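You operate a simulated robot arm through the tools that you are given. There is no shell and no other tool. Be economical: measure what you need, move in short steps, check, and stop when the job is done.

The job below is to be done with a simulated two-armed robot. You get a single attempt, and the scene is never put back.

TASK
Roll the pastry out to the ring, then brush its middle with butter.
Fine: roller in its cradle, brush back. Set down upright: pastry roller, pastry brush. A coat counts when it lies all over at full strength: go over it till it gets no stronger.

The check looks at the end state, three seconds after you hand in, the way a careful person would. Anything else that was tipped, shoved, dropped, spilled or broken makes it a failure.

THE ROBOT
Two 7-joint arms with fingered hands on one trunk, on a base that drives. Base frame: it is fixed to the floor where the robot stands at the start and does not move with it; the origin is under the middle of the robot, x ahead of it, y to its left, z up. Units: cm, degrees, N and s.
The left shoulder is at the start at [20, 13.5, 97], the right one opposite. Payload 4 kg a hand.
The tool frame of a hand sits at the grasp point between the pads (the TCP): z along the fingers, y along the line on which they close. The tips reach 2.5 cm beyond it. The gripper opens to 8.8 cm. The gripper's body begins 2.9 cm behind the TCP. The gripper is a hand of 4 fingers: y runs from the thumb to the fingers, the wrist lies at [-1.3, -10.6, -17.4] in the tool frame, and closing takes about 1.5 s.
Orientation is told as [roll, pitch, yaw] about the base's x, y, z axes, in that order, counted from this pose: with the fingers straight down and the wrist toward the robot, the tool's x, y and z point along [0, 1, 0], [1, 0, 0] and [0, 0, -1] of the base frame.

THE INTERFACE
- The arms move only by the tool drive_tool. It takes "left_moves", "right_moves" or both (then of equal length, played together; a hand with none holds still); each is a list of rows, each an object (a shift or turn left out is 0, a gripper value left out holds the last) with "claw": the finger opening in cm, from 0 to 8.8; "xyz": the shift along the base's x, y, z in cm, a list of three; "rotation": the turn, a rotation vector about the base's x, y, z in rad, a list of three. In form: [{"claw": claw, "xyz": [dx, dy, dz], "rotation": [wx, wy, wz]}, ...]. A call has 1 to 8 rows; each row shifts and turns the commanded pose from where the row before left it. A row lasts 0.2 s, in which the tool goes at most 5 cm and 8.6 degrees; a call with a longer step from one row to the next is refused whole, and so is a gripper value outside its range. A pose out of reach is approached as far as the arm can. The call stops where the force on the tool passes 50 N (or 10 N more than at its start, if that is more) or the arm is blocked; 0.2 s more then pass. Each finger travels about 15.3 cm/s and halts on what it meets, pressing with about 29 N; the grip force reading is that of the motor and also rises with nothing between the fingers. The clock runs only during rows and for 0.2 s after the last one: add rows that do not move to give the fingers time. The reply holds the time, the measured pose of the TCP, the force on the tool along the base axes, the opening and the grip force, in the units named above and with some noise, with the torque about the TCP (base axes, N m) and any sound that the robot's microphone picked up.
- Cameras (640 x 400 px; columns grow to the right, rows downward): "scene" is now at [13.54, -3, 156.85]; the picture's right is [-0.36, -0.93, 0.00], its down [-0.68, 0.26, -0.68] and it looks along [0.64, -0.24, -0.73] (base axes); focal length 259 px, centre (320, 200). "left" rides on the left gripper at [-6.4, -8.3, -9.8] in its tool frame; the picture's right is [-0.62, -0.37, 0.69], its down [0.71, -0.63, 0.30] and it looks along [0.32, 0.68, 0.65] (tool axes); focal length 265 px, centre (320, 200). "right" rides on the right gripper at [6.4, -8.3, -9.8] in its tool frame; the picture's right is [-0.62, 0.37, -0.69], its down [-0.71, -0.63, 0.30] and it looks along [-0.32, 0.68, 0.65] (tool axes); focal length 265 px, centre (320, 200). There is no depth. A picture from a camera that has moved, and an enlarged one, comes with that camera's place and axes in the base frame and with its lens.
- snapshot(camera): a new picture of that camera. The clock stands still meanwhile.
- move_column(by): slides the trunk up (or, below 0, down) by that many cm; the arms and the scene camera ride with it, the base frame stays. It gives what a move gives, with no picture.
- steer(legs): drives the robot by 1 to 6 legs, each [ahead, left, turn to the left] in cm, cm and degrees, along the robot's own axes; the way and the turn of a leg run together, so that a leg with both is an arc; at most 150 cm and 180 degrees a leg. The arms and the cameras ride along, it lands a little off, and it stops where it bumps. It gives what a move gives.
- set_grasp(shape, hand): the hand has 4 fingers and takes this shape, open, in about a second: jaw (thumb against the fingers, like two jaws); tri (thumb and two fingers); tip (a fingertip pinch); poke (one finger out to press); point (the index stretched); flat (the hand flat); cup (the hand cupped); fist (a fist). The gripper value then closes the fingers along that shape, each until it touches; the sizes above hold for jaw. It gives what a move gives, with no picture.
- head_to(pan, tilt): turns the head with the scene camera to pan (to the left, within 97 degrees either way) and tilt (down, from -29 to 69), counted from straight ahead of the robot. It gives what a move gives.
- enlarge(camera, box): a new picture of the part [left, top, right, bottom] of that camera's present view, enlarged. The clock stands still meanwhile.
- hand_in(): hands the job in; it is judged then, once.

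Work in short steps. Places have to be worked out from the pictures, the camera data and where the tool is seen: move nearer, look again, correct. Check each grasp and each placing, and mend what went wrong. You have 120 turns and 100 pictures in all, those below and enlarged ones among them. Open the grippers and draw the arms clear of the work before you hand the job in, unless the task says otherwise; then end with one line.

The tools are called after "Request:" as name(argument=value, ...) on one line, values as JSON. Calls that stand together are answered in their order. drive_tool: Moves the arms, as the interface text tells. Its arguments: {"type":"object","properties":{"left_moves":{"type":"array","items":{"type":"object","properties":{"claw":{"type":"number"},"xyz":{"type":"array","items":{"type":"number"}},"rotation":{"type":"array","items":{"type":"number"}}}}},"right_moves":{"type":"array","items":{"type":"object","properties":{"claw":{"type":"number"},"xyz":{"type":"array","items":{"type":"number"}},"rotation":{"type":"array","items":{"type":"number"}}}}}},"required":[]} The other tools are called the same way: move_column (by) slides the trunk up or down; set_grasp (shape, hand) gives the hand a shape; steer (legs) drives the base; head_to (pan, tilt) turns the head that bears the scene camera; snapshot (camera) takes a picture; enlarge (camera, box) takes an enlarged picture of a part of a camera's view; hand_in () hands the job in.

At the start:

```text
clock: 0.0
left_tcp_pos: [51.11, 3.98, 135.42]
left_ee_rot: [0.0, 0.0, 0.1]
left_contact_force: [0.0, -0.1, -0.3]
left_moment: [-0.04, -0.01, -0.01]
left_opening: 8.75
left_gripper_force: 0.1
left_shape: jaw
right_tcp_pos: [44.04, -35.77, 130.71]
right_ee_rot: [0.0, 0.1, 0.1]
right_contact_force: [-0.3, -0.6, -0.3]
right_moment: [0.02, -0.02, -0.03]
right_opening: 8.76
right_gripper_force: 0.1
right_shape: jaw
trunk travel left (down, up): [-57.5, 19.5]
robot x, y, heading: [-0.02, -0.24, -0.2]
head pan, tilt: [-21.0, 47.0]
```

scene: 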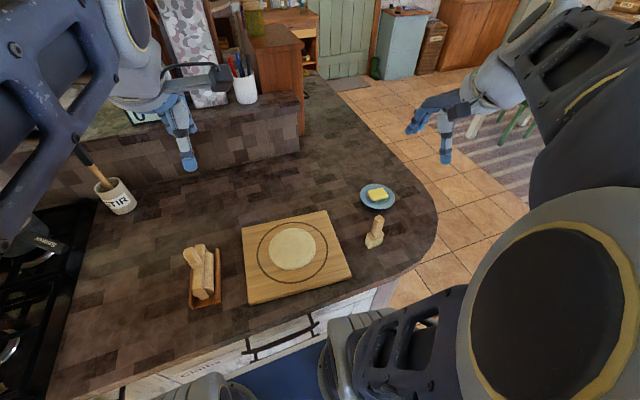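
right: 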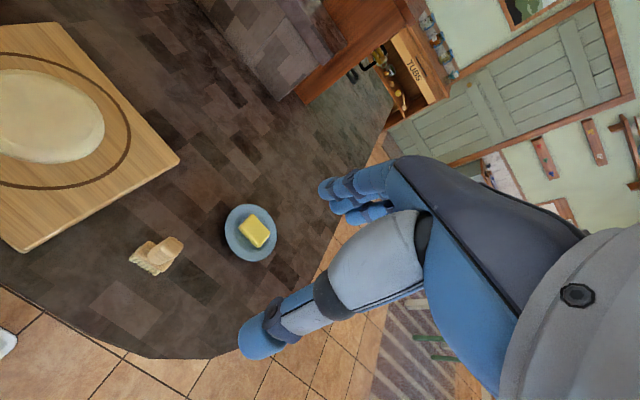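
left: 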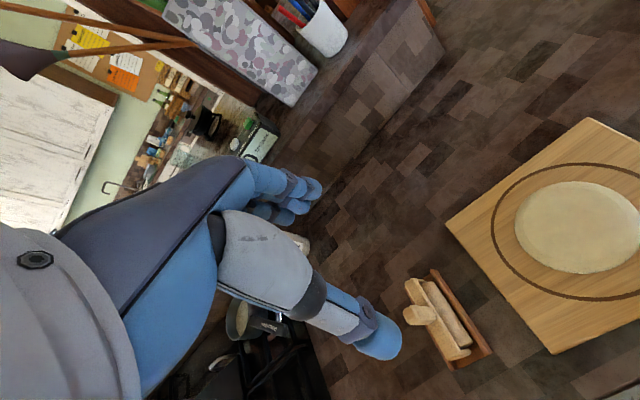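

I'll look closely at the roller in its cradle, the brush and the board before moving.

Request:
enlarge(camera="scene", box=[160, 220, 260, 320])

Request:
enlarge(camera="scene", box=[330, 170, 430, 260])

Request:
enlarge(camera="left", box=[380, 250, 520, 390])

Request:
enlarge(camera="right", box=[110, 190, 300, 290])

Request:
enlarge(camera="scene", box=[230, 200, 360, 310])

```text
4.00 times, centred on (210, 270) of scene
camera zoom: at [13.54, -3.0, 156.85], right [-0.36, -0.93, 0.0], down [-0.68, 0.26, -0.68], along [0.64, -0.24, -0.73], focal length 1037 px, centre (760, -80)
```

zoom: 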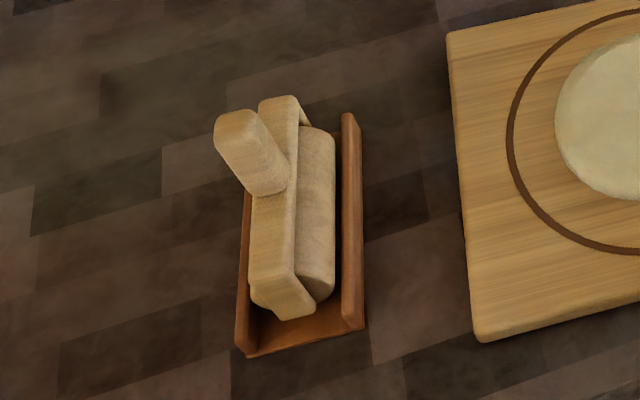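

```text
4.44 times, centred on (380, 215) of scene
camera zoom: at [13.54, -3.0, 156.85], right [-0.36, -0.93, 0.0], down [-0.68, 0.26, -0.68], along [0.64, -0.24, -0.73], focal length 1152 px, centre (53, 133)
```

zoom: 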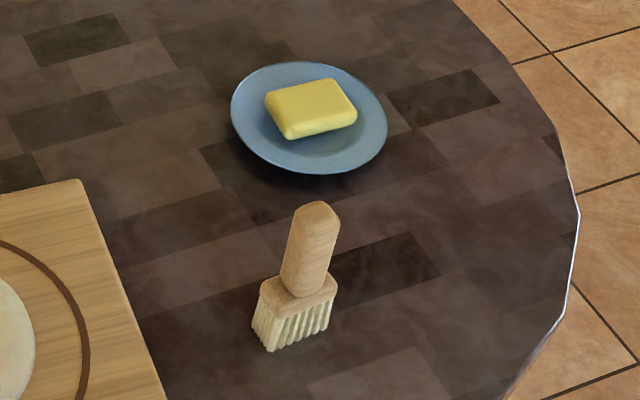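

```text
2.86 times, centred on (450, 320) of left
camera zoom: at [42.83, -2.49, 145.43], right [-0.37, -0.62, -0.69], down [-0.63, 0.71, -0.3], along [0.68, 0.32, -0.65], focal length 758 px, centre (-51, -143)
```

zoom: 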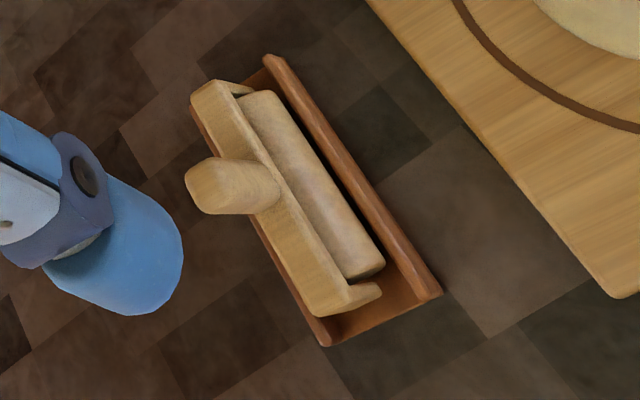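

```text
3.37 times, centred on (205, 240) of right
camera zoom: at [35.67, -29.38, 140.58], right [0.37, -0.62, 0.69], down [-0.63, -0.71, -0.3], along [0.68, -0.32, -0.65], focal length 894 px, centre (707, 65)
```

zoom: 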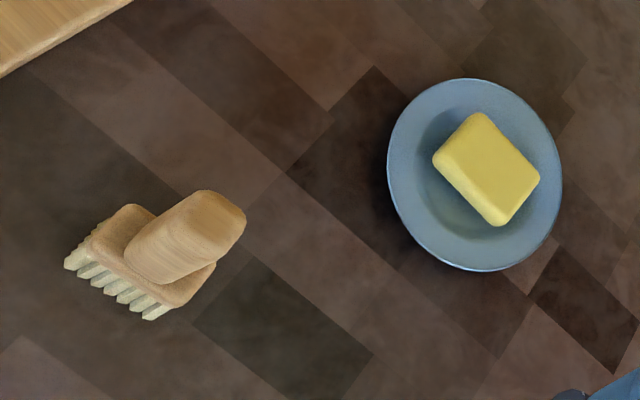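

```text
3.64 times, centred on (295, 255) of scene
camera zoom: at [13.54, -3.0, 156.85], right [-0.36, -0.93, 0.0], down [-0.68, 0.26, -0.68], along [0.64, -0.24, -0.73], focal length 943 px, centre (411, 0)
```

zoom: 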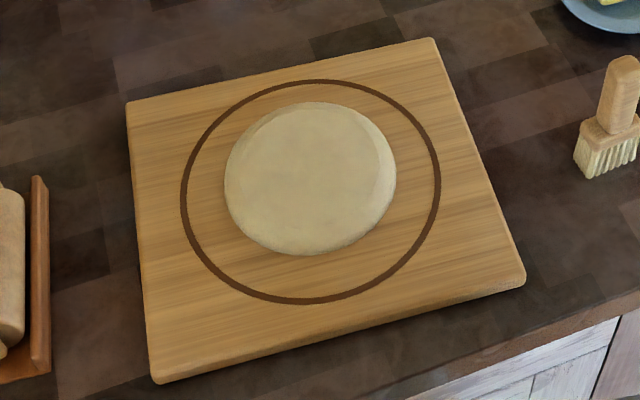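

The roller's handle is vertical at about [53.9, 13.8], z from 99 to 106, with the roller axis nearly along x. The pastry is at about [54, -10], the brush at [50, -34] and the butter at [64, -43]. I'll back up and shift right so everything falls in both arms' comfortable reach.

Request:
steer(legs=[[-18, -10, 0]])

```text
clock: 1.6
left_tcp_pos: [33.23, -5.82, 135.54]
left_ee_rot: [0.0, 0.0, 0.1]
left_contact_force: [0.3, -0.4, 0.2]
left_moment: [-0.03, 0.0, 0.03]
left_opening: 8.75
left_gripper_force: 0.1
left_shape: jaw
right_tcp_pos: [26.16, -45.48, 130.52]
right_ee_rot: [0.0, 0.1, 0.1]
right_contact_force: [-0.7, 0.1, -0.5]
right_moment: [0.03, -0.02, -0.01]
right_opening: 8.79
right_gripper_force: 0.0
right_shape: jaw
trunk travel left (down, up): [-57.5, 19.5]
robot x, y, heading: [-18.03, -9.92, 0.1]
head pan, tilt: [-21.0, 47.0]
```

The stance is good, so the left hand goes above the roller handle next, stopping at z=117.

Request:
drive_tool(left_moves=[{"xyz": [2.58, 2.45, -2.3], "rotation": [0, 0, -0.03], "claw": 8}, {"xyz": [2.58, 2.45, -2.3], "rotation": [0, 0, -0.03]}, {"xyz": [2.58, 2.45, -2.3]}, {"xyz": [2.58, 2.45, -2.3]}, {"xyz": [2.58, 2.45, -2.3]}, {"xyz": [2.58, 2.45, -2.3]}, {"xyz": [2.58, 2.45, -2.3]}, {"xyz": [2.58, 2.45, -2.3]}])

Request:
head_to(pan=0, tilt=42)

Request:
snapshot(camera="left")

Request:
snapshot(camera="scene")

```text
clock: 3.4
left_tcp_pos: [53.96, 13.62, 117.14]
left_ee_rot: [-0.1, -0.1, -3.4]
left_contact_force: [0.1, 0.3, -0.2]
left_moment: [0.02, -0.04, 0.04]
left_opening: 8.03
left_gripper_force: 0.0
left_shape: jaw
right_tcp_pos: [25.92, -45.51, 130.58]
right_ee_rot: [0.0, 0.0, 0.2]
right_contact_force: [-0.2, -0.4, 0.4]
right_moment: [0.02, -0.01, -0.03]
right_opening: 8.78
right_gripper_force: 0.1
right_shape: jaw
trunk travel left (down, up): [-57.5, 19.5]
robot x, y, heading: [-18.11, -9.82, 0.3]
head pan, tilt: [-21.0, 47.0]
```

```text
clock: 4.3
left_tcp_pos: [53.94, 13.69, 117.15]
left_ee_rot: [0.0, 0.1, -3.3]
left_contact_force: [0.0, 0.1, 0.0]
left_moment: [0.04, -0.02, -0.01]
left_opening: 8.02
left_gripper_force: 0.0
left_shape: jaw
right_tcp_pos: [26.17, -45.55, 130.5]
right_ee_rot: [-0.1, 0.0, 0.1]
right_contact_force: [0.2, -0.2, 0.2]
right_moment: [-0.01, 0.0, 0.02]
right_opening: 8.75
right_gripper_force: 0.2
right_shape: jaw
trunk travel left (down, up): [-57.5, 19.5]
robot x, y, heading: [-18.37, -10.28, -0.2]
head pan, tilt: [0.0, 42.0]
```

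```text
91 pictures are left
camera left: at [45.27, 7.77, 127.1], right [-0.4, -0.6, -0.69], down [-0.59, 0.75, -0.3], along [0.7, 0.28, -0.65], focal length 265 px, centre (320, 200)
```

left: 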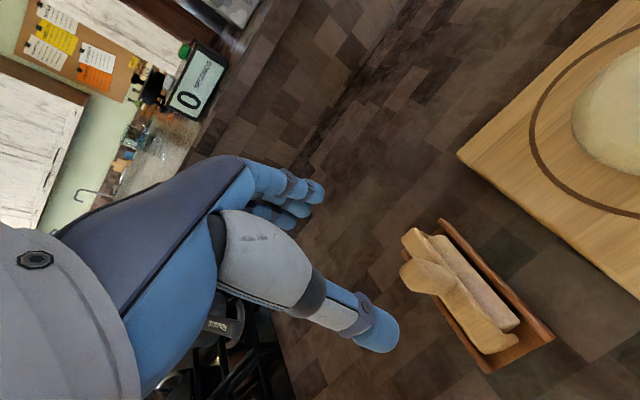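

```text
90 pictures are left
camera scene: at [-3.49, -10.0, 157.57], right [0.0, -1.0, 0.0], down [-0.67, 0.0, -0.74], along [0.74, 0.0, -0.67], focal length 259 px, centre (320, 200)
```

scene: 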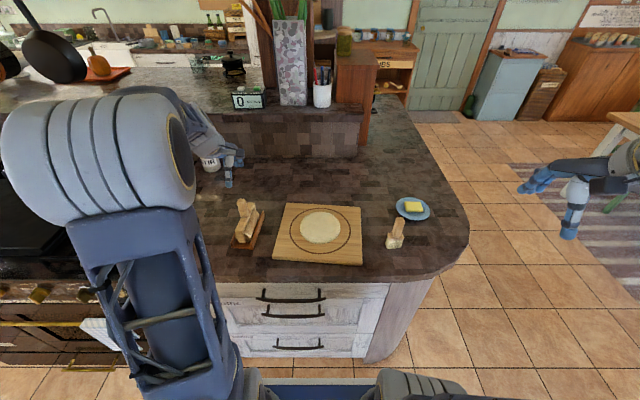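

The hand is over the handle; I'll zoom in to refine the handle's position.

Request:
enlarge(camera="left", box=[370, 200, 570, 380])

Request:
enlarge(camera="scene", box=[210, 180, 290, 260])

```text
2.22 times, centred on (470, 290) of left
camera zoom: at [45.27, 7.77, 127.1], right [-0.4, -0.6, -0.69], down [-0.59, 0.75, -0.3], along [0.7, 0.28, -0.65], focal length 590 px, centre (-13, 0)
```

zoom: 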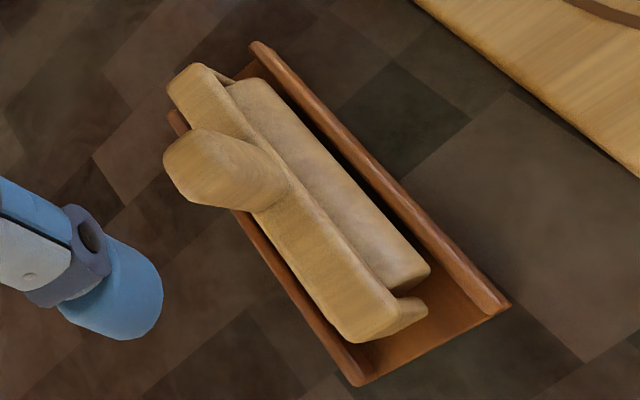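

```text
5.00 times, centred on (250, 220) of scene
camera zoom: at [-3.49, -10.0, 157.57], right [0.0, -1.0, 0.0], down [-0.67, 0.0, -0.74], along [0.74, 0.0, -0.67], focal length 1297 px, centre (670, 100)
```

zoom: 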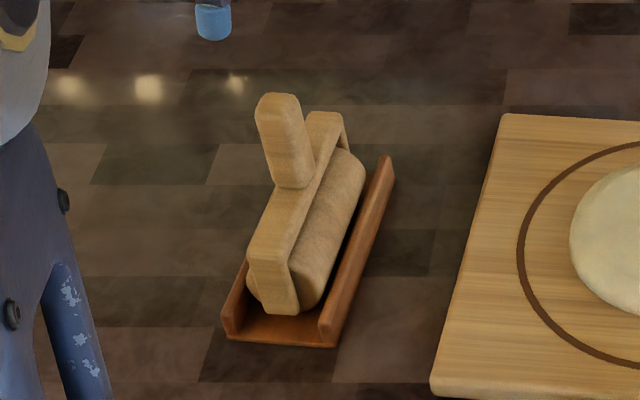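

The handle centres on [54.1, 13.9], z from 98 to 105. I'll descend to TCP z≈102.5 and close.

Request:
drive_tool(left_moves=[{"xyz": [0.15, 0.25, -3]}, {"xyz": [0, 0, -3]}, {"xyz": [0, 0, -3]}, {"xyz": [0, 0, -3]}, {"xyz": [0, 0, -2.5]}])

Request:
enlarge(camera="scene", box=[180, 160, 300, 260])

Request:
snapshot(camera="left")

```text
clock: 5.5
left_tcp_pos: [54.13, 13.76, 102.71]
left_ee_rot: [0.0, 0.0, -3.2]
left_contact_force: [-0.2, -0.2, -0.3]
left_moment: [0.0, 0.0, 0.01]
left_opening: 8.02
left_gripper_force: 0.1
left_shape: jaw
right_tcp_pos: [26.08, -45.46, 130.62]
right_ee_rot: [0.0, -0.1, 0.2]
right_contact_force: [0.3, -0.2, -0.4]
right_moment: [0.01, 0.05, 0.0]
right_opening: 8.75
right_gripper_force: 0.0
right_shape: jaw
trunk travel left (down, up): [-57.5, 19.5]
robot x, y, heading: [-18.03, -9.7, 0.0]
head pan, tilt: [0.0, 42.0]
```

```text
4.00 times, centred on (240, 210) of scene
camera zoom: at [-3.5, -10.01, 157.57], right [0.0, -1.0, 0.0], down [-0.67, 0.0, -0.74], along [0.74, 0.0, -0.67], focal length 1037 px, centre (640, 160)
```

zoom: 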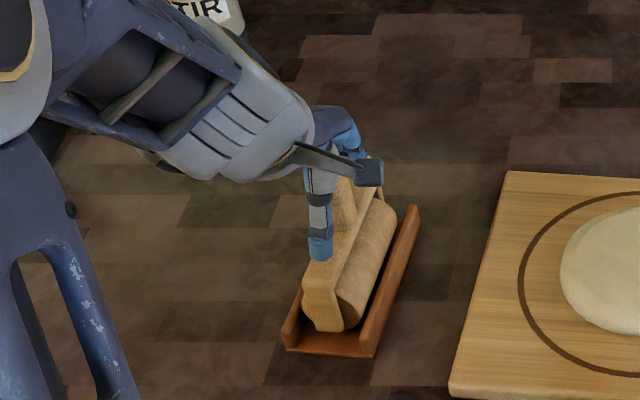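

```text
86 pictures are left
camera left: at [45.44, 7.84, 112.6], right [-0.4, -0.6, -0.69], down [-0.59, 0.75, -0.3], along [0.7, 0.28, -0.65], focal length 265 px, centre (320, 200)
```

left: 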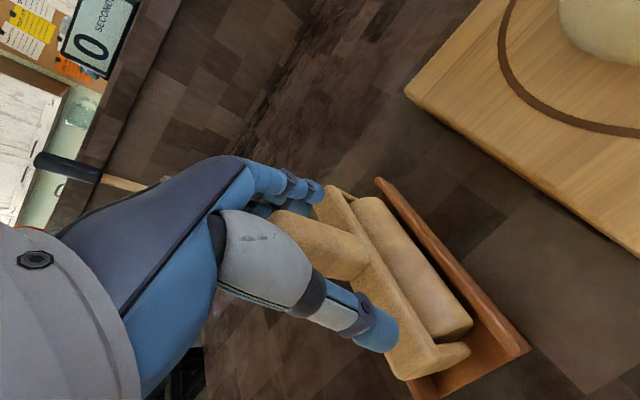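

The thumb and fingers straddle the handle, so I'll close and hold.

Request:
drive_tool(left_moves=[{"claw": 0}, {}, {}, {}, {}, {}, {}, {}])

Request:
snapshot(camera="left")

```text
clock: 7.3
left_tcp_pos: [54.14, 13.79, 102.76]
left_ee_rot: [0.0, 0.0, -3.3]
left_contact_force: [-0.2, -0.1, -0.1]
left_moment: [0.0, -0.02, -0.01]
left_opening: 1.9
left_gripper_force: 28.8
left_shape: jaw
right_tcp_pos: [26.05, -45.62, 130.71]
right_ee_rot: [0.0, 0.0, 0.2]
right_contact_force: [0.4, 0.0, -0.2]
right_moment: [0.03, -0.02, 0.0]
right_opening: 8.79
right_gripper_force: 0.0
right_shape: jaw
trunk travel left (down, up): [-57.5, 19.5]
robot x, y, heading: [-17.9, -9.7, 0.0]
head pan, tilt: [0.0, 42.0]
```

```text
85 pictures are left
camera left: at [45.45, 7.87, 112.62], right [-0.4, -0.6, -0.69], down [-0.59, 0.75, -0.3], along [0.7, 0.28, -0.65], focal length 265 px, centre (320, 200)
```

left: 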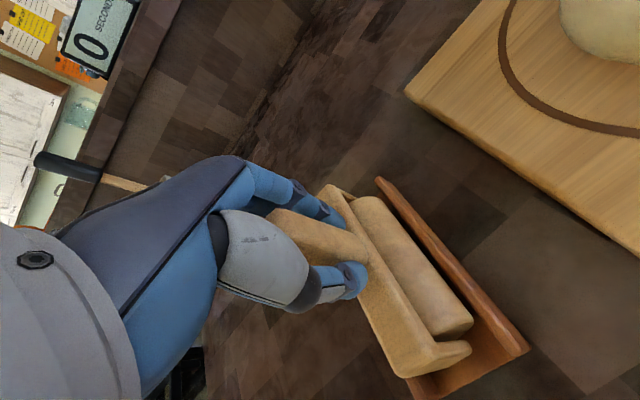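

It's gripped at 1.9 cm, and I'll record the cradled TCP as [54.14, 13.79, 102.76] with yaw -3.3. Next comes a straight lift.

Request:
drive_tool(left_moves=[{"xyz": [0, 0, 1.5]}, {"xyz": [0, 0, 2.5]}, {"xyz": [0, 0, 3]}, {"xyz": [0, 0, 3]}])

Request:
snapshot(camera="left")

Request:
enlarge(camera="scene", box=[180, 160, 380, 280])

```text
clock: 8.3
left_tcp_pos: [53.86, 14.09, 112.68]
left_ee_rot: [0.0, 0.0, -3.3]
left_contact_force: [-0.4, 0.7, -3.0]
left_moment: [0.01, -0.04, -0.03]
left_opening: 1.87
left_gripper_force: 29.2
left_shape: jaw
right_tcp_pos: [26.08, -45.55, 130.53]
right_ee_rot: [0.0, 0.1, 0.2]
right_contact_force: [0.9, 0.1, -0.3]
right_moment: [0.02, 0.01, 0.0]
right_opening: 8.76
right_gripper_force: 0.0
right_shape: jaw
trunk travel left (down, up): [-57.5, 19.5]
robot x, y, heading: [-18.3, -10.0, 0.1]
head pan, tilt: [0.0, 42.0]
```

```text
84 pictures are left
camera left: at [45.19, 8.07, 122.61], right [-0.4, -0.6, -0.69], down [-0.59, 0.75, -0.3], along [0.7, 0.28, -0.65], focal length 265 px, centre (320, 200)
```

left: 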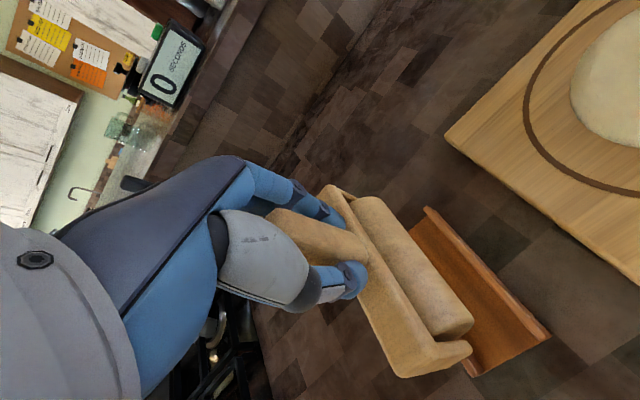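

```text
3.20 times, centred on (280, 220) of scene
camera zoom: at [-3.46, -9.98, 157.56], right [0.0, -1.0, 0.0], down [-0.67, 0.0, -0.74], along [0.74, 0.0, -0.67], focal length 830 px, centre (448, 136)
```

zoom: 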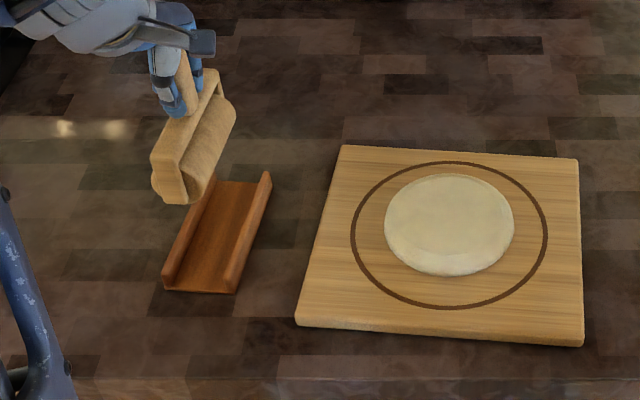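

The roller came up cleanly. The ring centres on about [52.7, -10.1] with radius ~10, and the pastry's radius is ~6.7. I'll carry the roller over the centre.

Request:
drive_tool(left_moves=[{"xyz": [-0.15, -3.02, 0], "rotation": [0, 0, 0.029]}, {"xyz": [-0.15, -3.02, 0], "rotation": [0, 0, 0.029]}, {"xyz": [-0.15, -3.02, 0]}, {"xyz": [-0.15, -3.02, 0]}, {"xyz": [-0.15, -3.02, 0]}, {"xyz": [-0.15, -3.02, 0]}, {"xyz": [-0.15, -3.02, 0]}, {"xyz": [-0.15, -3.02, 0]}])

Request:
drive_tool(left_moves=[{"xyz": [0, 0, -2]}, {"xyz": [0, 0, -2]}, {"xyz": [0, 0, -1]}])

Request:
enlarge(camera="scene", box=[220, 160, 420, 280])

Request:
snapshot(camera="left")

```text
clock: 10.1
left_tcp_pos: [52.92, -9.96, 112.66]
left_ee_rot: [-0.1, 0.0, 0.1]
left_contact_force: [0.2, 0.1, -3.0]
left_moment: [0.01, -0.04, -0.02]
left_opening: 1.9
left_gripper_force: 28.8
left_shape: jaw
right_tcp_pos: [26.09, -45.55, 130.65]
right_ee_rot: [-0.1, 0.0, 0.2]
right_contact_force: [-0.3, 0.1, 0.1]
right_moment: [-0.03, -0.03, 0.0]
right_opening: 8.76
right_gripper_force: 0.1
right_shape: jaw
trunk travel left (down, up): [-57.5, 19.5]
robot x, y, heading: [-17.84, -9.94, 0.2]
head pan, tilt: [0.0, 42.0]
```

```text
clock: 10.9
left_tcp_pos: [52.71, -10.14, 107.46]
left_ee_rot: [0.1, 0.0, 0.0]
left_contact_force: [0.9, -0.3, -2.0]
left_moment: [-0.01, 0.02, 0.03]
left_opening: 1.89
left_gripper_force: 29.2
left_shape: jaw
right_tcp_pos: [26.14, -45.53, 130.61]
right_ee_rot: [0.0, 0.0, 0.2]
right_contact_force: [0.1, 0.1, -0.2]
right_moment: [0.0, -0.01, 0.0]
right_opening: 8.74
right_gripper_force: 0.1
right_shape: jaw
trunk travel left (down, up): [-57.5, 19.5]
robot x, y, heading: [-18.13, -10.03, 0.1]
head pan, tilt: [0.0, 42.0]
```

```text
3.20 times, centred on (320, 220) of scene
camera zoom: at [-3.49, -9.99, 157.57], right [0.0, -1.0, 0.0], down [-0.67, 0.0, -0.74], along [0.74, 0.0, -0.67], focal length 830 px, centre (320, 136)
```

zoom: 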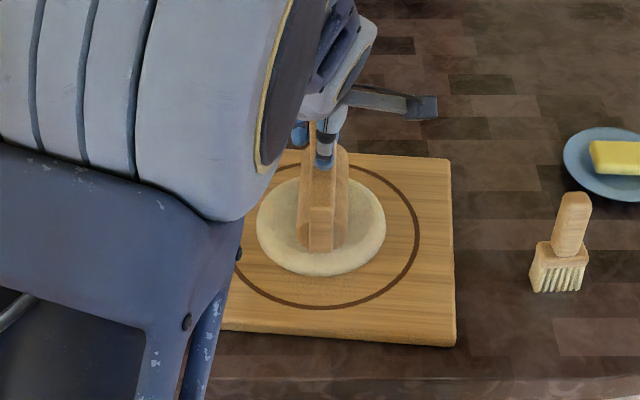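

```text
81 pictures are left
camera left: at [44.35, -16.53, 117.46], right [-0.37, -0.62, -0.69], down [-0.63, 0.71, -0.3], along [0.68, 0.32, -0.65], focal length 265 px, centre (320, 200)
```

left: 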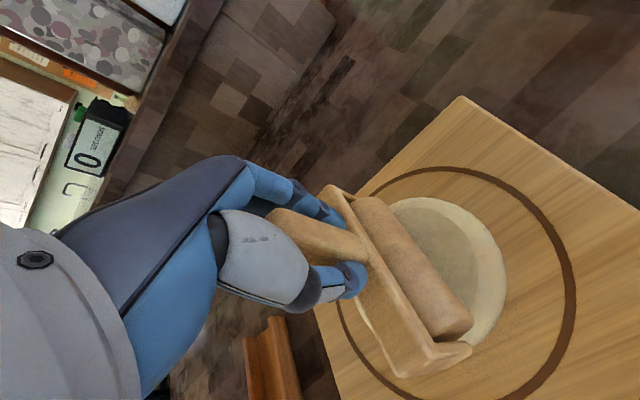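

The roller is over the pastry middle. Now I'll lower it in small steps and watch the force.

Request:
drive_tool(left_moves=[{"xyz": [0, 0, -0.5]}, {"xyz": [0, 0, -0.5]}])

Request:
drive_tool(left_moves=[{"xyz": [0, 0, -0.4]}, {}])

Request:
drive_tool(left_moves=[{"xyz": [0, 0, -0.4]}, {}])

```text
clock: 11.5
left_tcp_pos: [52.69, -10.08, 106.53]
left_ee_rot: [-0.1, -0.1, 0.0]
left_contact_force: [-1.0, -0.3, -2.1]
left_moment: [0.02, 0.01, 0.01]
left_opening: 1.92
left_gripper_force: 28.9
left_shape: jaw
right_tcp_pos: [26.22, -45.58, 130.61]
right_ee_rot: [0.0, -0.1, 0.3]
right_contact_force: [-0.9, -0.4, 0.5]
right_moment: [0.03, -0.01, 0.0]
right_opening: 8.76
right_gripper_force: 0.1
right_shape: jaw
trunk travel left (down, up): [-57.5, 19.5]
robot x, y, heading: [-17.91, -10.21, 0.0]
head pan, tilt: [0.0, 42.0]
```

```text
clock: 12.1
left_tcp_pos: [52.7, -10.1, 106.13]
left_ee_rot: [0.1, 0.0, 0.0]
left_contact_force: [-3.0, 0.7, 6.4]
left_moment: [-0.01, 0.0, -0.03]
left_opening: 1.88
left_gripper_force: 28.4
left_shape: jaw
right_tcp_pos: [26.02, -45.46, 130.52]
right_ee_rot: [-0.1, 0.0, 0.2]
right_contact_force: [0.1, 0.6, -0.1]
right_moment: [0.04, 0.02, 0.0]
right_opening: 8.79
right_gripper_force: 0.0
right_shape: jaw
trunk travel left (down, up): [-57.5, 19.5]
robot x, y, heading: [-17.91, -9.79, -0.2]
head pan, tilt: [0.0, 42.0]
```

```text
clock: 12.7
left_tcp_pos: [52.85, -10.16, 105.94]
left_ee_rot: [-0.1, -0.2, 0.0]
left_contact_force: [0.2, -1.1, 16.6]
left_moment: [0.03, -0.04, 0.0]
left_opening: 1.97
left_gripper_force: 29.1
left_shape: jaw
right_tcp_pos: [26.11, -45.57, 130.63]
right_ee_rot: [0.0, 0.0, 0.1]
right_contact_force: [-0.6, 0.4, -1.1]
right_moment: [-0.01, -0.04, -0.02]
right_opening: 8.77
right_gripper_force: 0.0
right_shape: jaw
trunk travel left (down, up): [-57.5, 19.5]
robot x, y, heading: [-18.07, -9.99, 0.2]
head pan, tilt: [0.0, 42.0]
```

Contact gives about 17 N. I'll roll gently to one side and back.

Request:
drive_tool(left_moves=[{"xyz": [0, 1.5, 0]}, {"xyz": [0, 1.5, 0]}, {"xyz": [0, 1.5, 0]}, {"xyz": [0, 1, 0]}, {"xyz": [0, -1.5, 0]}, {"xyz": [0, -1.5, 0]}, {"xyz": [0, -1.5, 0]}, {"xyz": [0, -1, 0]}])

Request:
drive_tool(left_moves=[{"xyz": [0, -1.5, 0]}, {"xyz": [0, -1.5, 0]}, {"xyz": [0, -1.5, 0]}, {"xyz": [0, -1, 0]}, {"xyz": [0, 1.5, 0]}, {"xyz": [0, 1.5, 0]}, {"xyz": [0, 1.5, 0]}, {"xyz": [0, 1, 0]}])

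Request:
enlarge(camera="scene", box=[220, 160, 420, 280])

Request:
snapshot(camera="left")

```text
clock: 14.5
left_tcp_pos: [52.77, -10.09, 105.77]
left_ee_rot: [-0.1, 0.0, 0.1]
left_contact_force: [-0.7, 0.0, -1.8]
left_moment: [-0.01, -0.05, -0.05]
left_opening: 1.95
left_gripper_force: 29.1
left_shape: jaw
right_tcp_pos: [25.98, -45.53, 130.57]
right_ee_rot: [0.0, -0.1, 0.2]
right_contact_force: [0.3, -0.4, 0.2]
right_moment: [0.02, 0.04, 0.01]
right_opening: 8.79
right_gripper_force: 0.0
right_shape: jaw
trunk travel left (down, up): [-57.5, 19.5]
robot x, y, heading: [-18.1, -9.63, 0.1]
head pan, tilt: [0.0, 42.0]
```

```text
clock: 16.3
left_tcp_pos: [52.76, -10.18, 105.86]
left_ee_rot: [0.1, 0.0, 0.0]
left_contact_force: [-0.8, 0.0, -1.2]
left_moment: [0.02, 0.0, 0.0]
left_opening: 1.94
left_gripper_force: 29.0
left_shape: jaw
right_tcp_pos: [26.12, -45.55, 130.64]
right_ee_rot: [0.0, 0.0, 0.2]
right_contact_force: [0.0, -0.5, 0.0]
right_moment: [-0.01, -0.03, -0.01]
right_opening: 8.74
right_gripper_force: 0.0
right_shape: jaw
trunk travel left (down, up): [-57.5, 19.5]
robot x, y, heading: [-18.23, -9.71, 0.1]
head pan, tilt: [0.0, 42.0]
```

```text
3.20 times, centred on (320, 220) of scene
camera zoom: at [-3.48, -10.01, 157.57], right [0.0, -1.0, 0.0], down [-0.67, 0.0, -0.74], along [0.74, 0.0, -0.67], focal length 830 px, centre (320, 136)
```

zoom: 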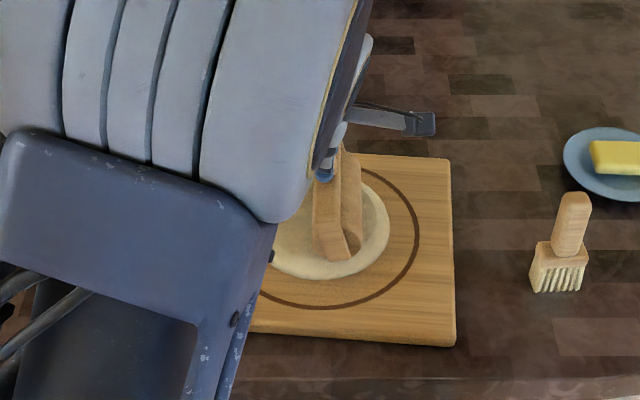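

```text
79 pictures are left
camera left: at [44.45, -16.57, 115.73], right [-0.37, -0.62, -0.69], down [-0.63, 0.71, -0.3], along [0.68, 0.32, -0.65], focal length 265 px, centre (320, 200)
```

left: 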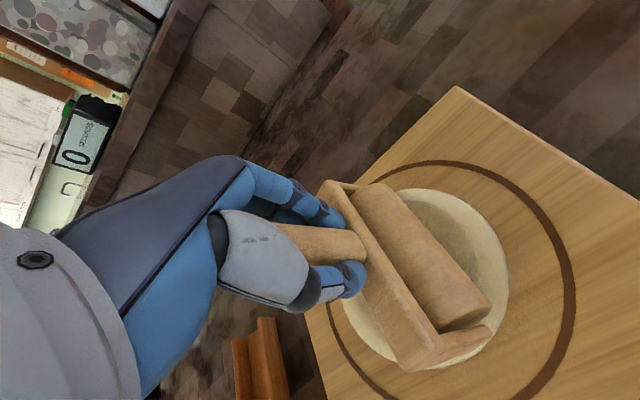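

The roller has pivoted in the pinch, because the fingers close along its axis, so rolling drag tilts it. I'll lift and gauge the tilt, then re-cradle it and regrip with the hand turned 90° for a stiff hold.

Request:
drive_tool(left_moves=[{"xyz": [0, 0, 2]}, {"xyz": [0, 0, 3]}, {"xyz": [0, 3, 3]}, {"xyz": [0, 4, 0]}, {"xyz": [0, 4, 0]}, {"xyz": [0, 4, 0]}, {"xyz": [0.4, 4, 0]}, {"xyz": [0.5, 4, 0]}])

Request:
snapshot(camera="left")

Request:
enlarge(camera="scene", box=[180, 160, 380, 280])

```text
clock: 18.1
left_tcp_pos: [53.73, 12.76, 113.65]
left_ee_rot: [0.0, 0.0, 0.0]
left_contact_force: [0.1, -0.3, -2.6]
left_moment: [-0.02, -0.01, 0.04]
left_opening: 1.93
left_gripper_force: 29.1
left_shape: jaw
right_tcp_pos: [26.16, -45.59, 130.56]
right_ee_rot: [0.0, 0.0, 0.1]
right_contact_force: [-0.7, -0.3, 0.2]
right_moment: [-0.02, 0.01, -0.01]
right_opening: 8.75
right_gripper_force: 0.0
right_shape: jaw
trunk travel left (down, up): [-57.5, 19.5]
robot x, y, heading: [-18.02, -9.7, 0.1]
head pan, tilt: [0.0, 42.0]
```

```text
78 pictures are left
camera left: at [45.34, 6.42, 123.62], right [-0.37, -0.62, -0.69], down [-0.63, 0.71, -0.3], along [0.68, 0.32, -0.65], focal length 265 px, centre (320, 200)
```

left: 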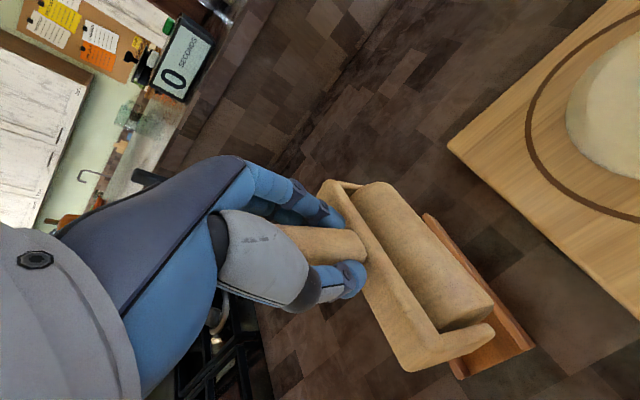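

```text
3.20 times, centred on (280, 220) of scene
camera zoom: at [-3.49, -10.03, 157.57], right [0.0, -1.0, 0.0], down [-0.67, 0.0, -0.74], along [0.74, 0.0, -0.67], focal length 830 px, centre (448, 136)
```

zoom: 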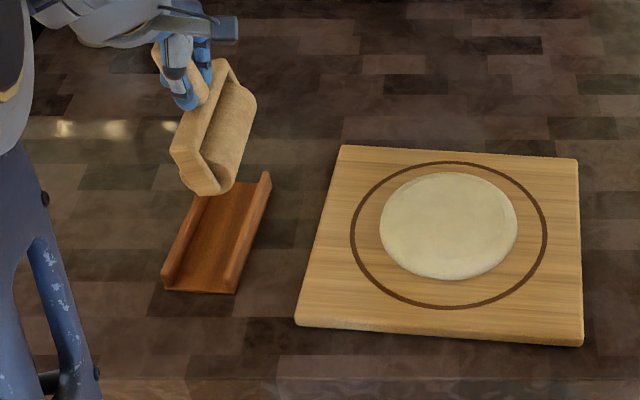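

The pastry grew in both directions (about 7%), so rolling works. The roller is tilted roughly 12° about x, so I'll counter-rotate the hand, match the cradle yaw and move over the cradle.

Request:
drive_tool(left_moves=[{"xyz": [0.2, 0.5, 0], "rotation": [0.1, 0, -0.029]}, {"xyz": [0.2, 0.5, 0], "rotation": [0.11, 0, -0.029]}, {"xyz": [0, 0, 0]}])

Request:
snapshot(camera="left")

Request:
enlarge(camera="scene", box=[200, 150, 300, 250])

```text
clock: 18.9
left_tcp_pos: [54.03, 13.9, 113.74]
left_ee_rot: [12.2, 0.5, -3.2]
left_contact_force: [1.3, 0.4, -3.0]
left_moment: [0.0, 0.04, -0.03]
left_opening: 1.92
left_gripper_force: 28.9
left_shape: jaw
right_tcp_pos: [26.03, -45.51, 130.53]
right_ee_rot: [0.0, 0.0, 0.2]
right_contact_force: [0.0, 0.5, -0.2]
right_moment: [0.0, -0.01, 0.02]
right_opening: 8.75
right_gripper_force: 0.1
right_shape: jaw
trunk travel left (down, up): [-57.5, 19.5]
robot x, y, heading: [-18.18, -9.88, 0.1]
head pan, tilt: [0.0, 42.0]
```

```text
76 pictures are left
camera left: at [45.31, 6.04, 122.16], right [-0.4, -0.44, -0.8], down [-0.59, 0.8, -0.14], along [0.7, 0.41, -0.58], focal length 265 px, centre (320, 200)
```

left: 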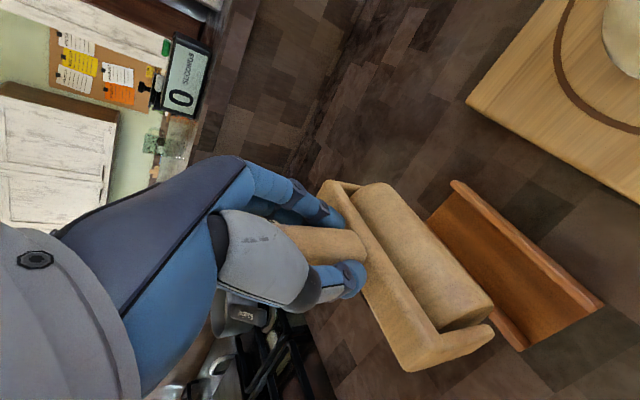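

```text
4.00 times, centred on (250, 200) of scene
camera zoom: at [-3.48, -9.99, 157.57], right [0.0, -1.0, 0.0], down [-0.67, 0.0, -0.74], along [0.74, 0.0, -0.67], focal length 1037 px, centre (600, 200)
```

zoom: 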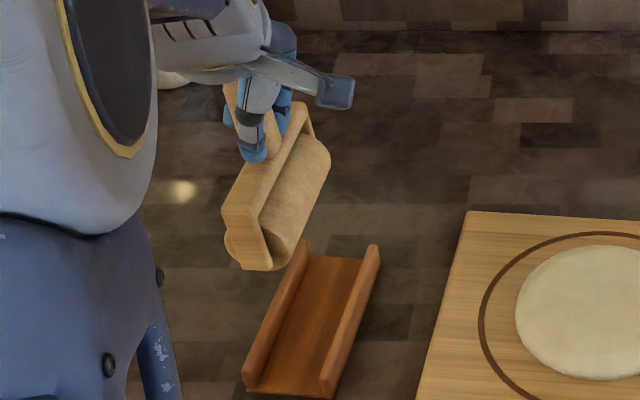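

The roller is close to upright; I'll zoom tighter to check the residual tilt before lowering it.

Request:
enlarge(camera="scene", box=[245, 175, 295, 225])

```text
8.00 times, centred on (270, 200) of scene
camera zoom: at [-3.48, -9.99, 157.57], right [0.0, -1.0, 0.0], down [-0.67, 0.0, -0.74], along [0.74, 0.0, -0.67], focal length 2074 px, centre (720, 200)
```

zoom: 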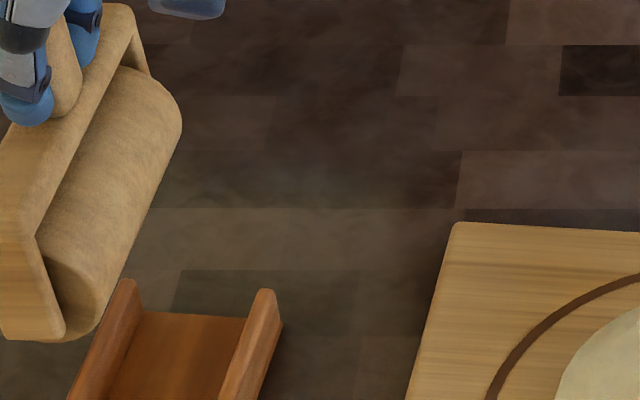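

I'll lower it to just above the rails and check alignment there.

Request:
drive_tool(left_moves=[{"xyz": [0, 0, -3]}, {"xyz": [0, 0, -3]}, {}])

Request:
enlarge(camera="scene", box=[220, 180, 280, 240])

Request:
enlarge(camera="left", box=[300, 150, 600, 400])

```text
clock: 19.7
left_tcp_pos: [54.06, 13.66, 107.91]
left_ee_rot: [12.0, 0.3, -3.4]
left_contact_force: [1.0, -0.4, -2.6]
left_moment: [0.01, 0.01, 0.0]
left_opening: 1.91
left_gripper_force: 29.1
left_shape: jaw
right_tcp_pos: [26.1, -45.51, 130.73]
right_ee_rot: [0.0, -0.1, 0.2]
right_contact_force: [-0.2, -0.9, -0.5]
right_moment: [0.0, 0.02, -0.02]
right_opening: 8.76
right_gripper_force: 0.0
right_shape: jaw
trunk travel left (down, up): [-57.5, 19.5]
robot x, y, heading: [-17.86, -9.63, -0.2]
head pan, tilt: [0.0, 42.0]
```

```text
6.67 times, centred on (250, 210) of scene
camera zoom: at [-3.49, -9.99, 157.57], right [0.0, -1.0, 0.0], down [-0.67, 0.0, -0.74], along [0.74, 0.0, -0.67], focal length 1729 px, centre (787, 133)
```

zoom: 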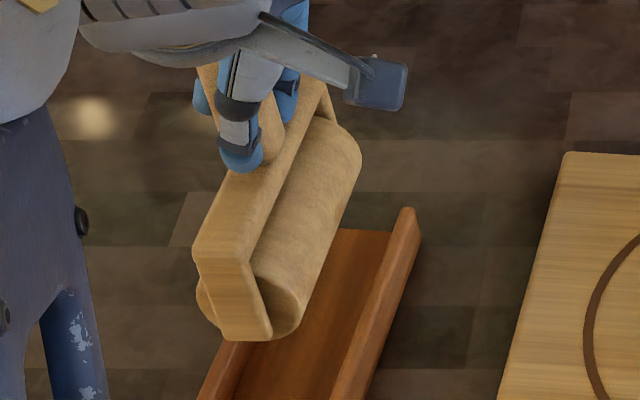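

```text
1.60 times, centred on (450, 275) of left
camera zoom: at [45.39, 5.93, 116.28], right [-0.4, -0.44, -0.8], down [-0.59, 0.8, -0.15], along [0.7, 0.41, -0.58], focal length 425 px, centre (112, 80)
```

zoom: 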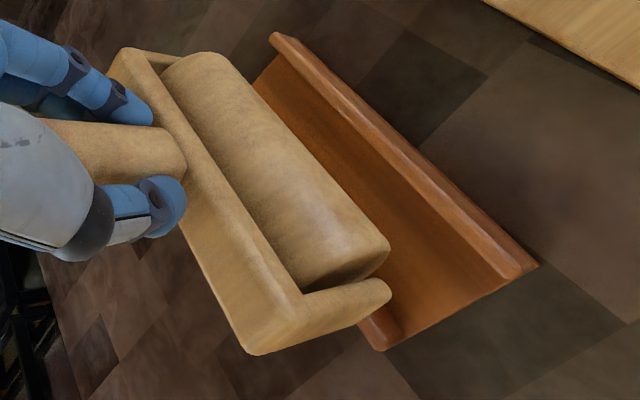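

It looks upright and aligned with the rails. I'll continue down and feel for the cradle floor.

Request:
drive_tool(left_moves=[{"xyz": [0.1, 0.1, -1.2]}, {"xyz": [0, 0, -1.2]}, {"xyz": [0, 0, -1]}, {"xyz": [0, 0, -0.8]}, {}])

Request:
enlarge(camera="scene", box=[215, 185, 275, 245])

```text
clock: 20.9
left_tcp_pos: [54.22, 13.94, 103.56]
left_ee_rot: [12.1, 0.5, -3.2]
left_contact_force: [0.0, -0.3, -2.3]
left_moment: [-0.02, -0.01, -0.03]
left_opening: 1.9
left_gripper_force: 28.8
left_shape: jaw
right_tcp_pos: [26.24, -45.65, 130.53]
right_ee_rot: [0.0, 0.0, 0.2]
right_contact_force: [0.3, -0.5, -0.5]
right_moment: [0.02, 0.01, 0.03]
right_opening: 8.77
right_gripper_force: 0.0
right_shape: jaw
trunk travel left (down, up): [-57.5, 19.5]
robot x, y, heading: [-18.09, -9.83, -0.2]
head pan, tilt: [0.0, 42.0]
```

```text
6.67 times, centred on (245, 215) of scene
camera zoom: at [-3.48, -9.99, 157.57], right [0.0, -1.0, 0.0], down [-0.67, 0.0, -0.74], along [0.74, 0.0, -0.67], focal length 1729 px, centre (820, 100)
```

zoom: 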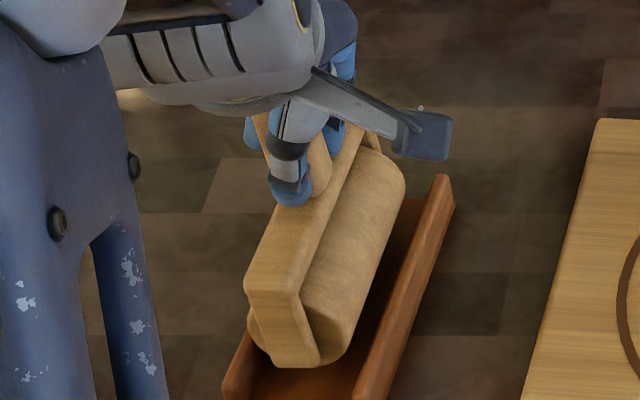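

The roller is between the rails with no contact yet. I'll lower the last centimetre.

Request:
drive_tool(left_moves=[{"xyz": [0, 0, -0.4]}, {"xyz": [0, 0, -0.3]}, {}])

Request:
drive_tool(left_moves=[{"xyz": [0, 0, -0.3]}, {}])

Request:
enlarge(camera="scene", box=[215, 185, 275, 245])

```text
clock: 21.7
left_tcp_pos: [54.23, 14.01, 102.78]
left_ee_rot: [12.0, 0.4, -3.3]
left_contact_force: [1.2, 0.2, -2.8]
left_moment: [0.0, -0.01, 0.03]
left_opening: 1.91
left_gripper_force: 28.7
left_shape: jaw
right_tcp_pos: [26.14, -45.53, 130.63]
right_ee_rot: [0.0, 0.0, 0.1]
right_contact_force: [-0.2, -0.1, -0.2]
right_moment: [0.02, 0.0, 0.0]
right_opening: 8.76
right_gripper_force: 0.1
right_shape: jaw
trunk travel left (down, up): [-57.5, 19.5]
robot x, y, heading: [-17.76, -9.88, 0.4]
head pan, tilt: [0.0, 42.0]
```

```text
clock: 22.3
left_tcp_pos: [54.2, 14.03, 102.62]
left_ee_rot: [11.9, 0.4, -3.2]
left_contact_force: [0.5, -0.2, -1.9]
left_moment: [-0.01, -0.05, -0.03]
left_opening: 1.93
left_gripper_force: 28.9
left_shape: jaw
right_tcp_pos: [26.07, -45.48, 130.58]
right_ee_rot: [-0.1, 0.0, 0.2]
right_contact_force: [-1.4, 0.9, -0.3]
right_moment: [0.02, 0.0, 0.01]
right_opening: 8.76
right_gripper_force: 0.1
right_shape: jaw
trunk travel left (down, up): [-57.5, 19.5]
robot x, y, heading: [-17.96, -9.8, 0.1]
head pan, tilt: [0.0, 42.0]
```

```text
6.67 times, centred on (245, 215) of scene
camera zoom: at [-3.48, -9.99, 157.57], right [0.0, -1.0, 0.0], down [-0.67, 0.0, -0.74], along [0.74, 0.0, -0.67], focal length 1729 px, centre (820, 100)
```

zoom: 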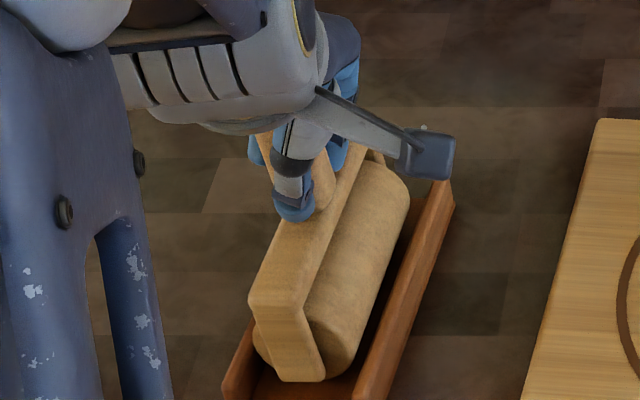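

The floor isn't reached yet, so I'll go a bit lower.

Request:
drive_tool(left_moves=[{"xyz": [0, 0, -0.3]}, {}])

Request:
drive_tool(left_moves=[{"xyz": [0, 0, -0.3]}, {}])

Request:
drive_tool(left_moves=[{"xyz": [0, 0, -0.2]}, {}])

```text
clock: 22.9
left_tcp_pos: [54.25, 13.93, 102.24]
left_ee_rot: [12.2, 0.4, -3.2]
left_contact_force: [-3.8, 1.4, 7.0]
left_moment: [0.06, -0.01, 0.03]
left_opening: 1.96
left_gripper_force: 29.3
left_shape: jaw
right_tcp_pos: [26.12, -45.46, 130.69]
right_ee_rot: [0.1, 0.0, 0.2]
right_contact_force: [0.4, -0.1, 0.3]
right_moment: [-0.01, 0.0, 0.01]
right_opening: 8.77
right_gripper_force: 0.0
right_shape: jaw
trunk travel left (down, up): [-57.5, 19.5]
robot x, y, heading: [-17.93, -10.03, 0.3]
head pan, tilt: [0.0, 42.0]
```

```text
clock: 23.5
left_tcp_pos: [54.19, 13.9, 102.29]
left_ee_rot: [12.1, 0.1, -3.3]
left_contact_force: [-4.2, 1.3, 20.9]
left_moment: [0.1, 0.02, 0.06]
left_opening: 2.01
left_gripper_force: 29.0
left_shape: jaw
right_tcp_pos: [25.93, -45.62, 130.62]
right_ee_rot: [0.0, 0.0, 0.2]
right_contact_force: [0.6, 0.0, 0.3]
right_moment: [0.0, 0.03, -0.02]
right_opening: 8.76
right_gripper_force: 0.0
right_shape: jaw
trunk travel left (down, up): [-57.5, 19.5]
robot x, y, heading: [-17.83, -9.94, -0.1]
head pan, tilt: [0.0, 42.0]
```

```text
clock: 24.1
left_tcp_pos: [54.26, 13.89, 102.03]
left_ee_rot: [12.1, 0.0, -3.3]
left_contact_force: [-3.0, 1.8, 37.0]
left_moment: [0.18, 0.01, 0.12]
left_opening: 2.14
left_gripper_force: 29.0
left_shape: jaw
right_tcp_pos: [25.94, -45.56, 130.74]
right_ee_rot: [0.0, 0.1, 0.1]
right_contact_force: [0.6, -0.1, 0.1]
right_moment: [0.0, -0.04, 0.0]
right_opening: 8.77
right_gripper_force: 0.1
right_shape: jaw
trunk travel left (down, up): [-57.5, 19.5]
robot x, y, heading: [-17.73, -9.85, 0.3]
head pan, tilt: [0.0, 42.0]
```

It's seated. I'll relieve the pressure, open the fingers and back straight up.

Request:
drive_tool(left_moves=[{"xyz": [0, 0, 0.5]}, {"claw": 6}, {}, {}, {"xyz": [0, 0, 0]}])

Request:
drive_tool(left_moves=[{"xyz": [0, -0.3, 1.5]}, {"xyz": [0, -0.4, 2]}, {"xyz": [0, -0.4, 2.5]}, {"xyz": [0, 0, 3]}, {"xyz": [0, 0, 3]}, {"xyz": [0, 0, 3], "rotation": [-0.105, 0, 0]}, {"rotation": [-0.105, 0, 0]}])

Request:
enlarge(camera="scene", box=[215, 185, 275, 245])

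Request:
snapshot(camera="left")

```text
clock: 25.3
left_tcp_pos: [54.07, 13.9, 102.24]
left_ee_rot: [12.0, 0.4, -3.3]
left_contact_force: [-0.2, -0.3, -0.2]
left_moment: [0.01, -0.03, -0.03]
left_opening: 5.95
left_gripper_force: 0.1
left_shape: jaw
right_tcp_pos: [26.01, -45.48, 130.6]
right_ee_rot: [0.0, 0.0, 0.2]
right_contact_force: [-0.2, 0.1, -0.8]
right_moment: [-0.01, -0.01, 0.01]
right_opening: 8.76
right_gripper_force: 0.1
right_shape: jaw
trunk travel left (down, up): [-57.5, 19.5]
robot x, y, heading: [-18.24, -10.2, 0.4]
head pan, tilt: [0.0, 42.0]
```

```text
clock: 26.9
left_tcp_pos: [54.13, 12.95, 117.31]
left_ee_rot: [-0.2, -0.5, -3.2]
left_contact_force: [-0.1, 0.5, -0.1]
left_moment: [0.01, 0.01, -0.02]
left_opening: 5.97
left_gripper_force: 0.1
left_shape: jaw
right_tcp_pos: [26.21, -45.55, 130.64]
right_ee_rot: [0.1, -0.1, 0.1]
right_contact_force: [1.0, 0.3, -0.3]
right_moment: [-0.02, -0.01, -0.02]
right_opening: 8.75
right_gripper_force: 0.1
right_shape: jaw
trunk travel left (down, up): [-57.5, 19.5]
robot x, y, heading: [-17.85, -9.88, 0.1]
head pan, tilt: [0.0, 42.0]
```

```text
6.67 times, centred on (245, 215) of scene
camera zoom: at [-3.49, -10.01, 157.57], right [0.0, -1.0, 0.0], down [-0.67, 0.0, -0.74], along [0.74, 0.0, -0.67], focal length 1729 px, centre (820, 100)
```

zoom: 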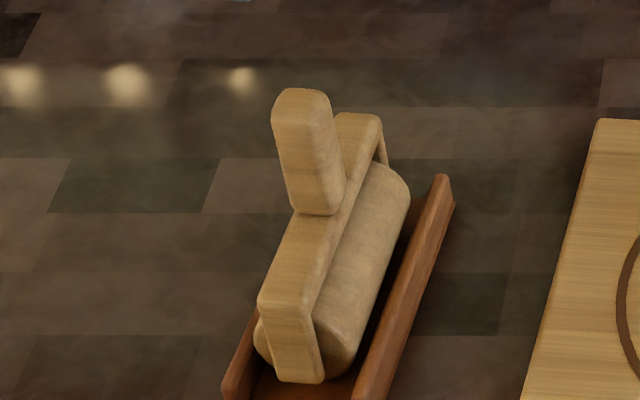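

```text
68 pictures are left
camera left: at [45.47, 7.01, 127.19], right [-0.4, -0.6, -0.69], down [-0.59, 0.75, -0.31], along [0.71, 0.28, -0.65], focal length 265 px, centre (320, 200)
```

left: 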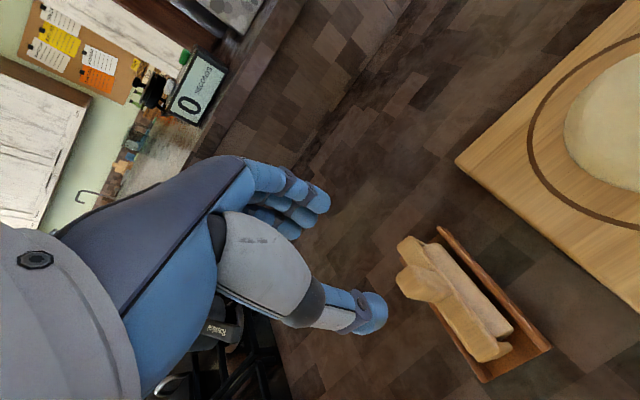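

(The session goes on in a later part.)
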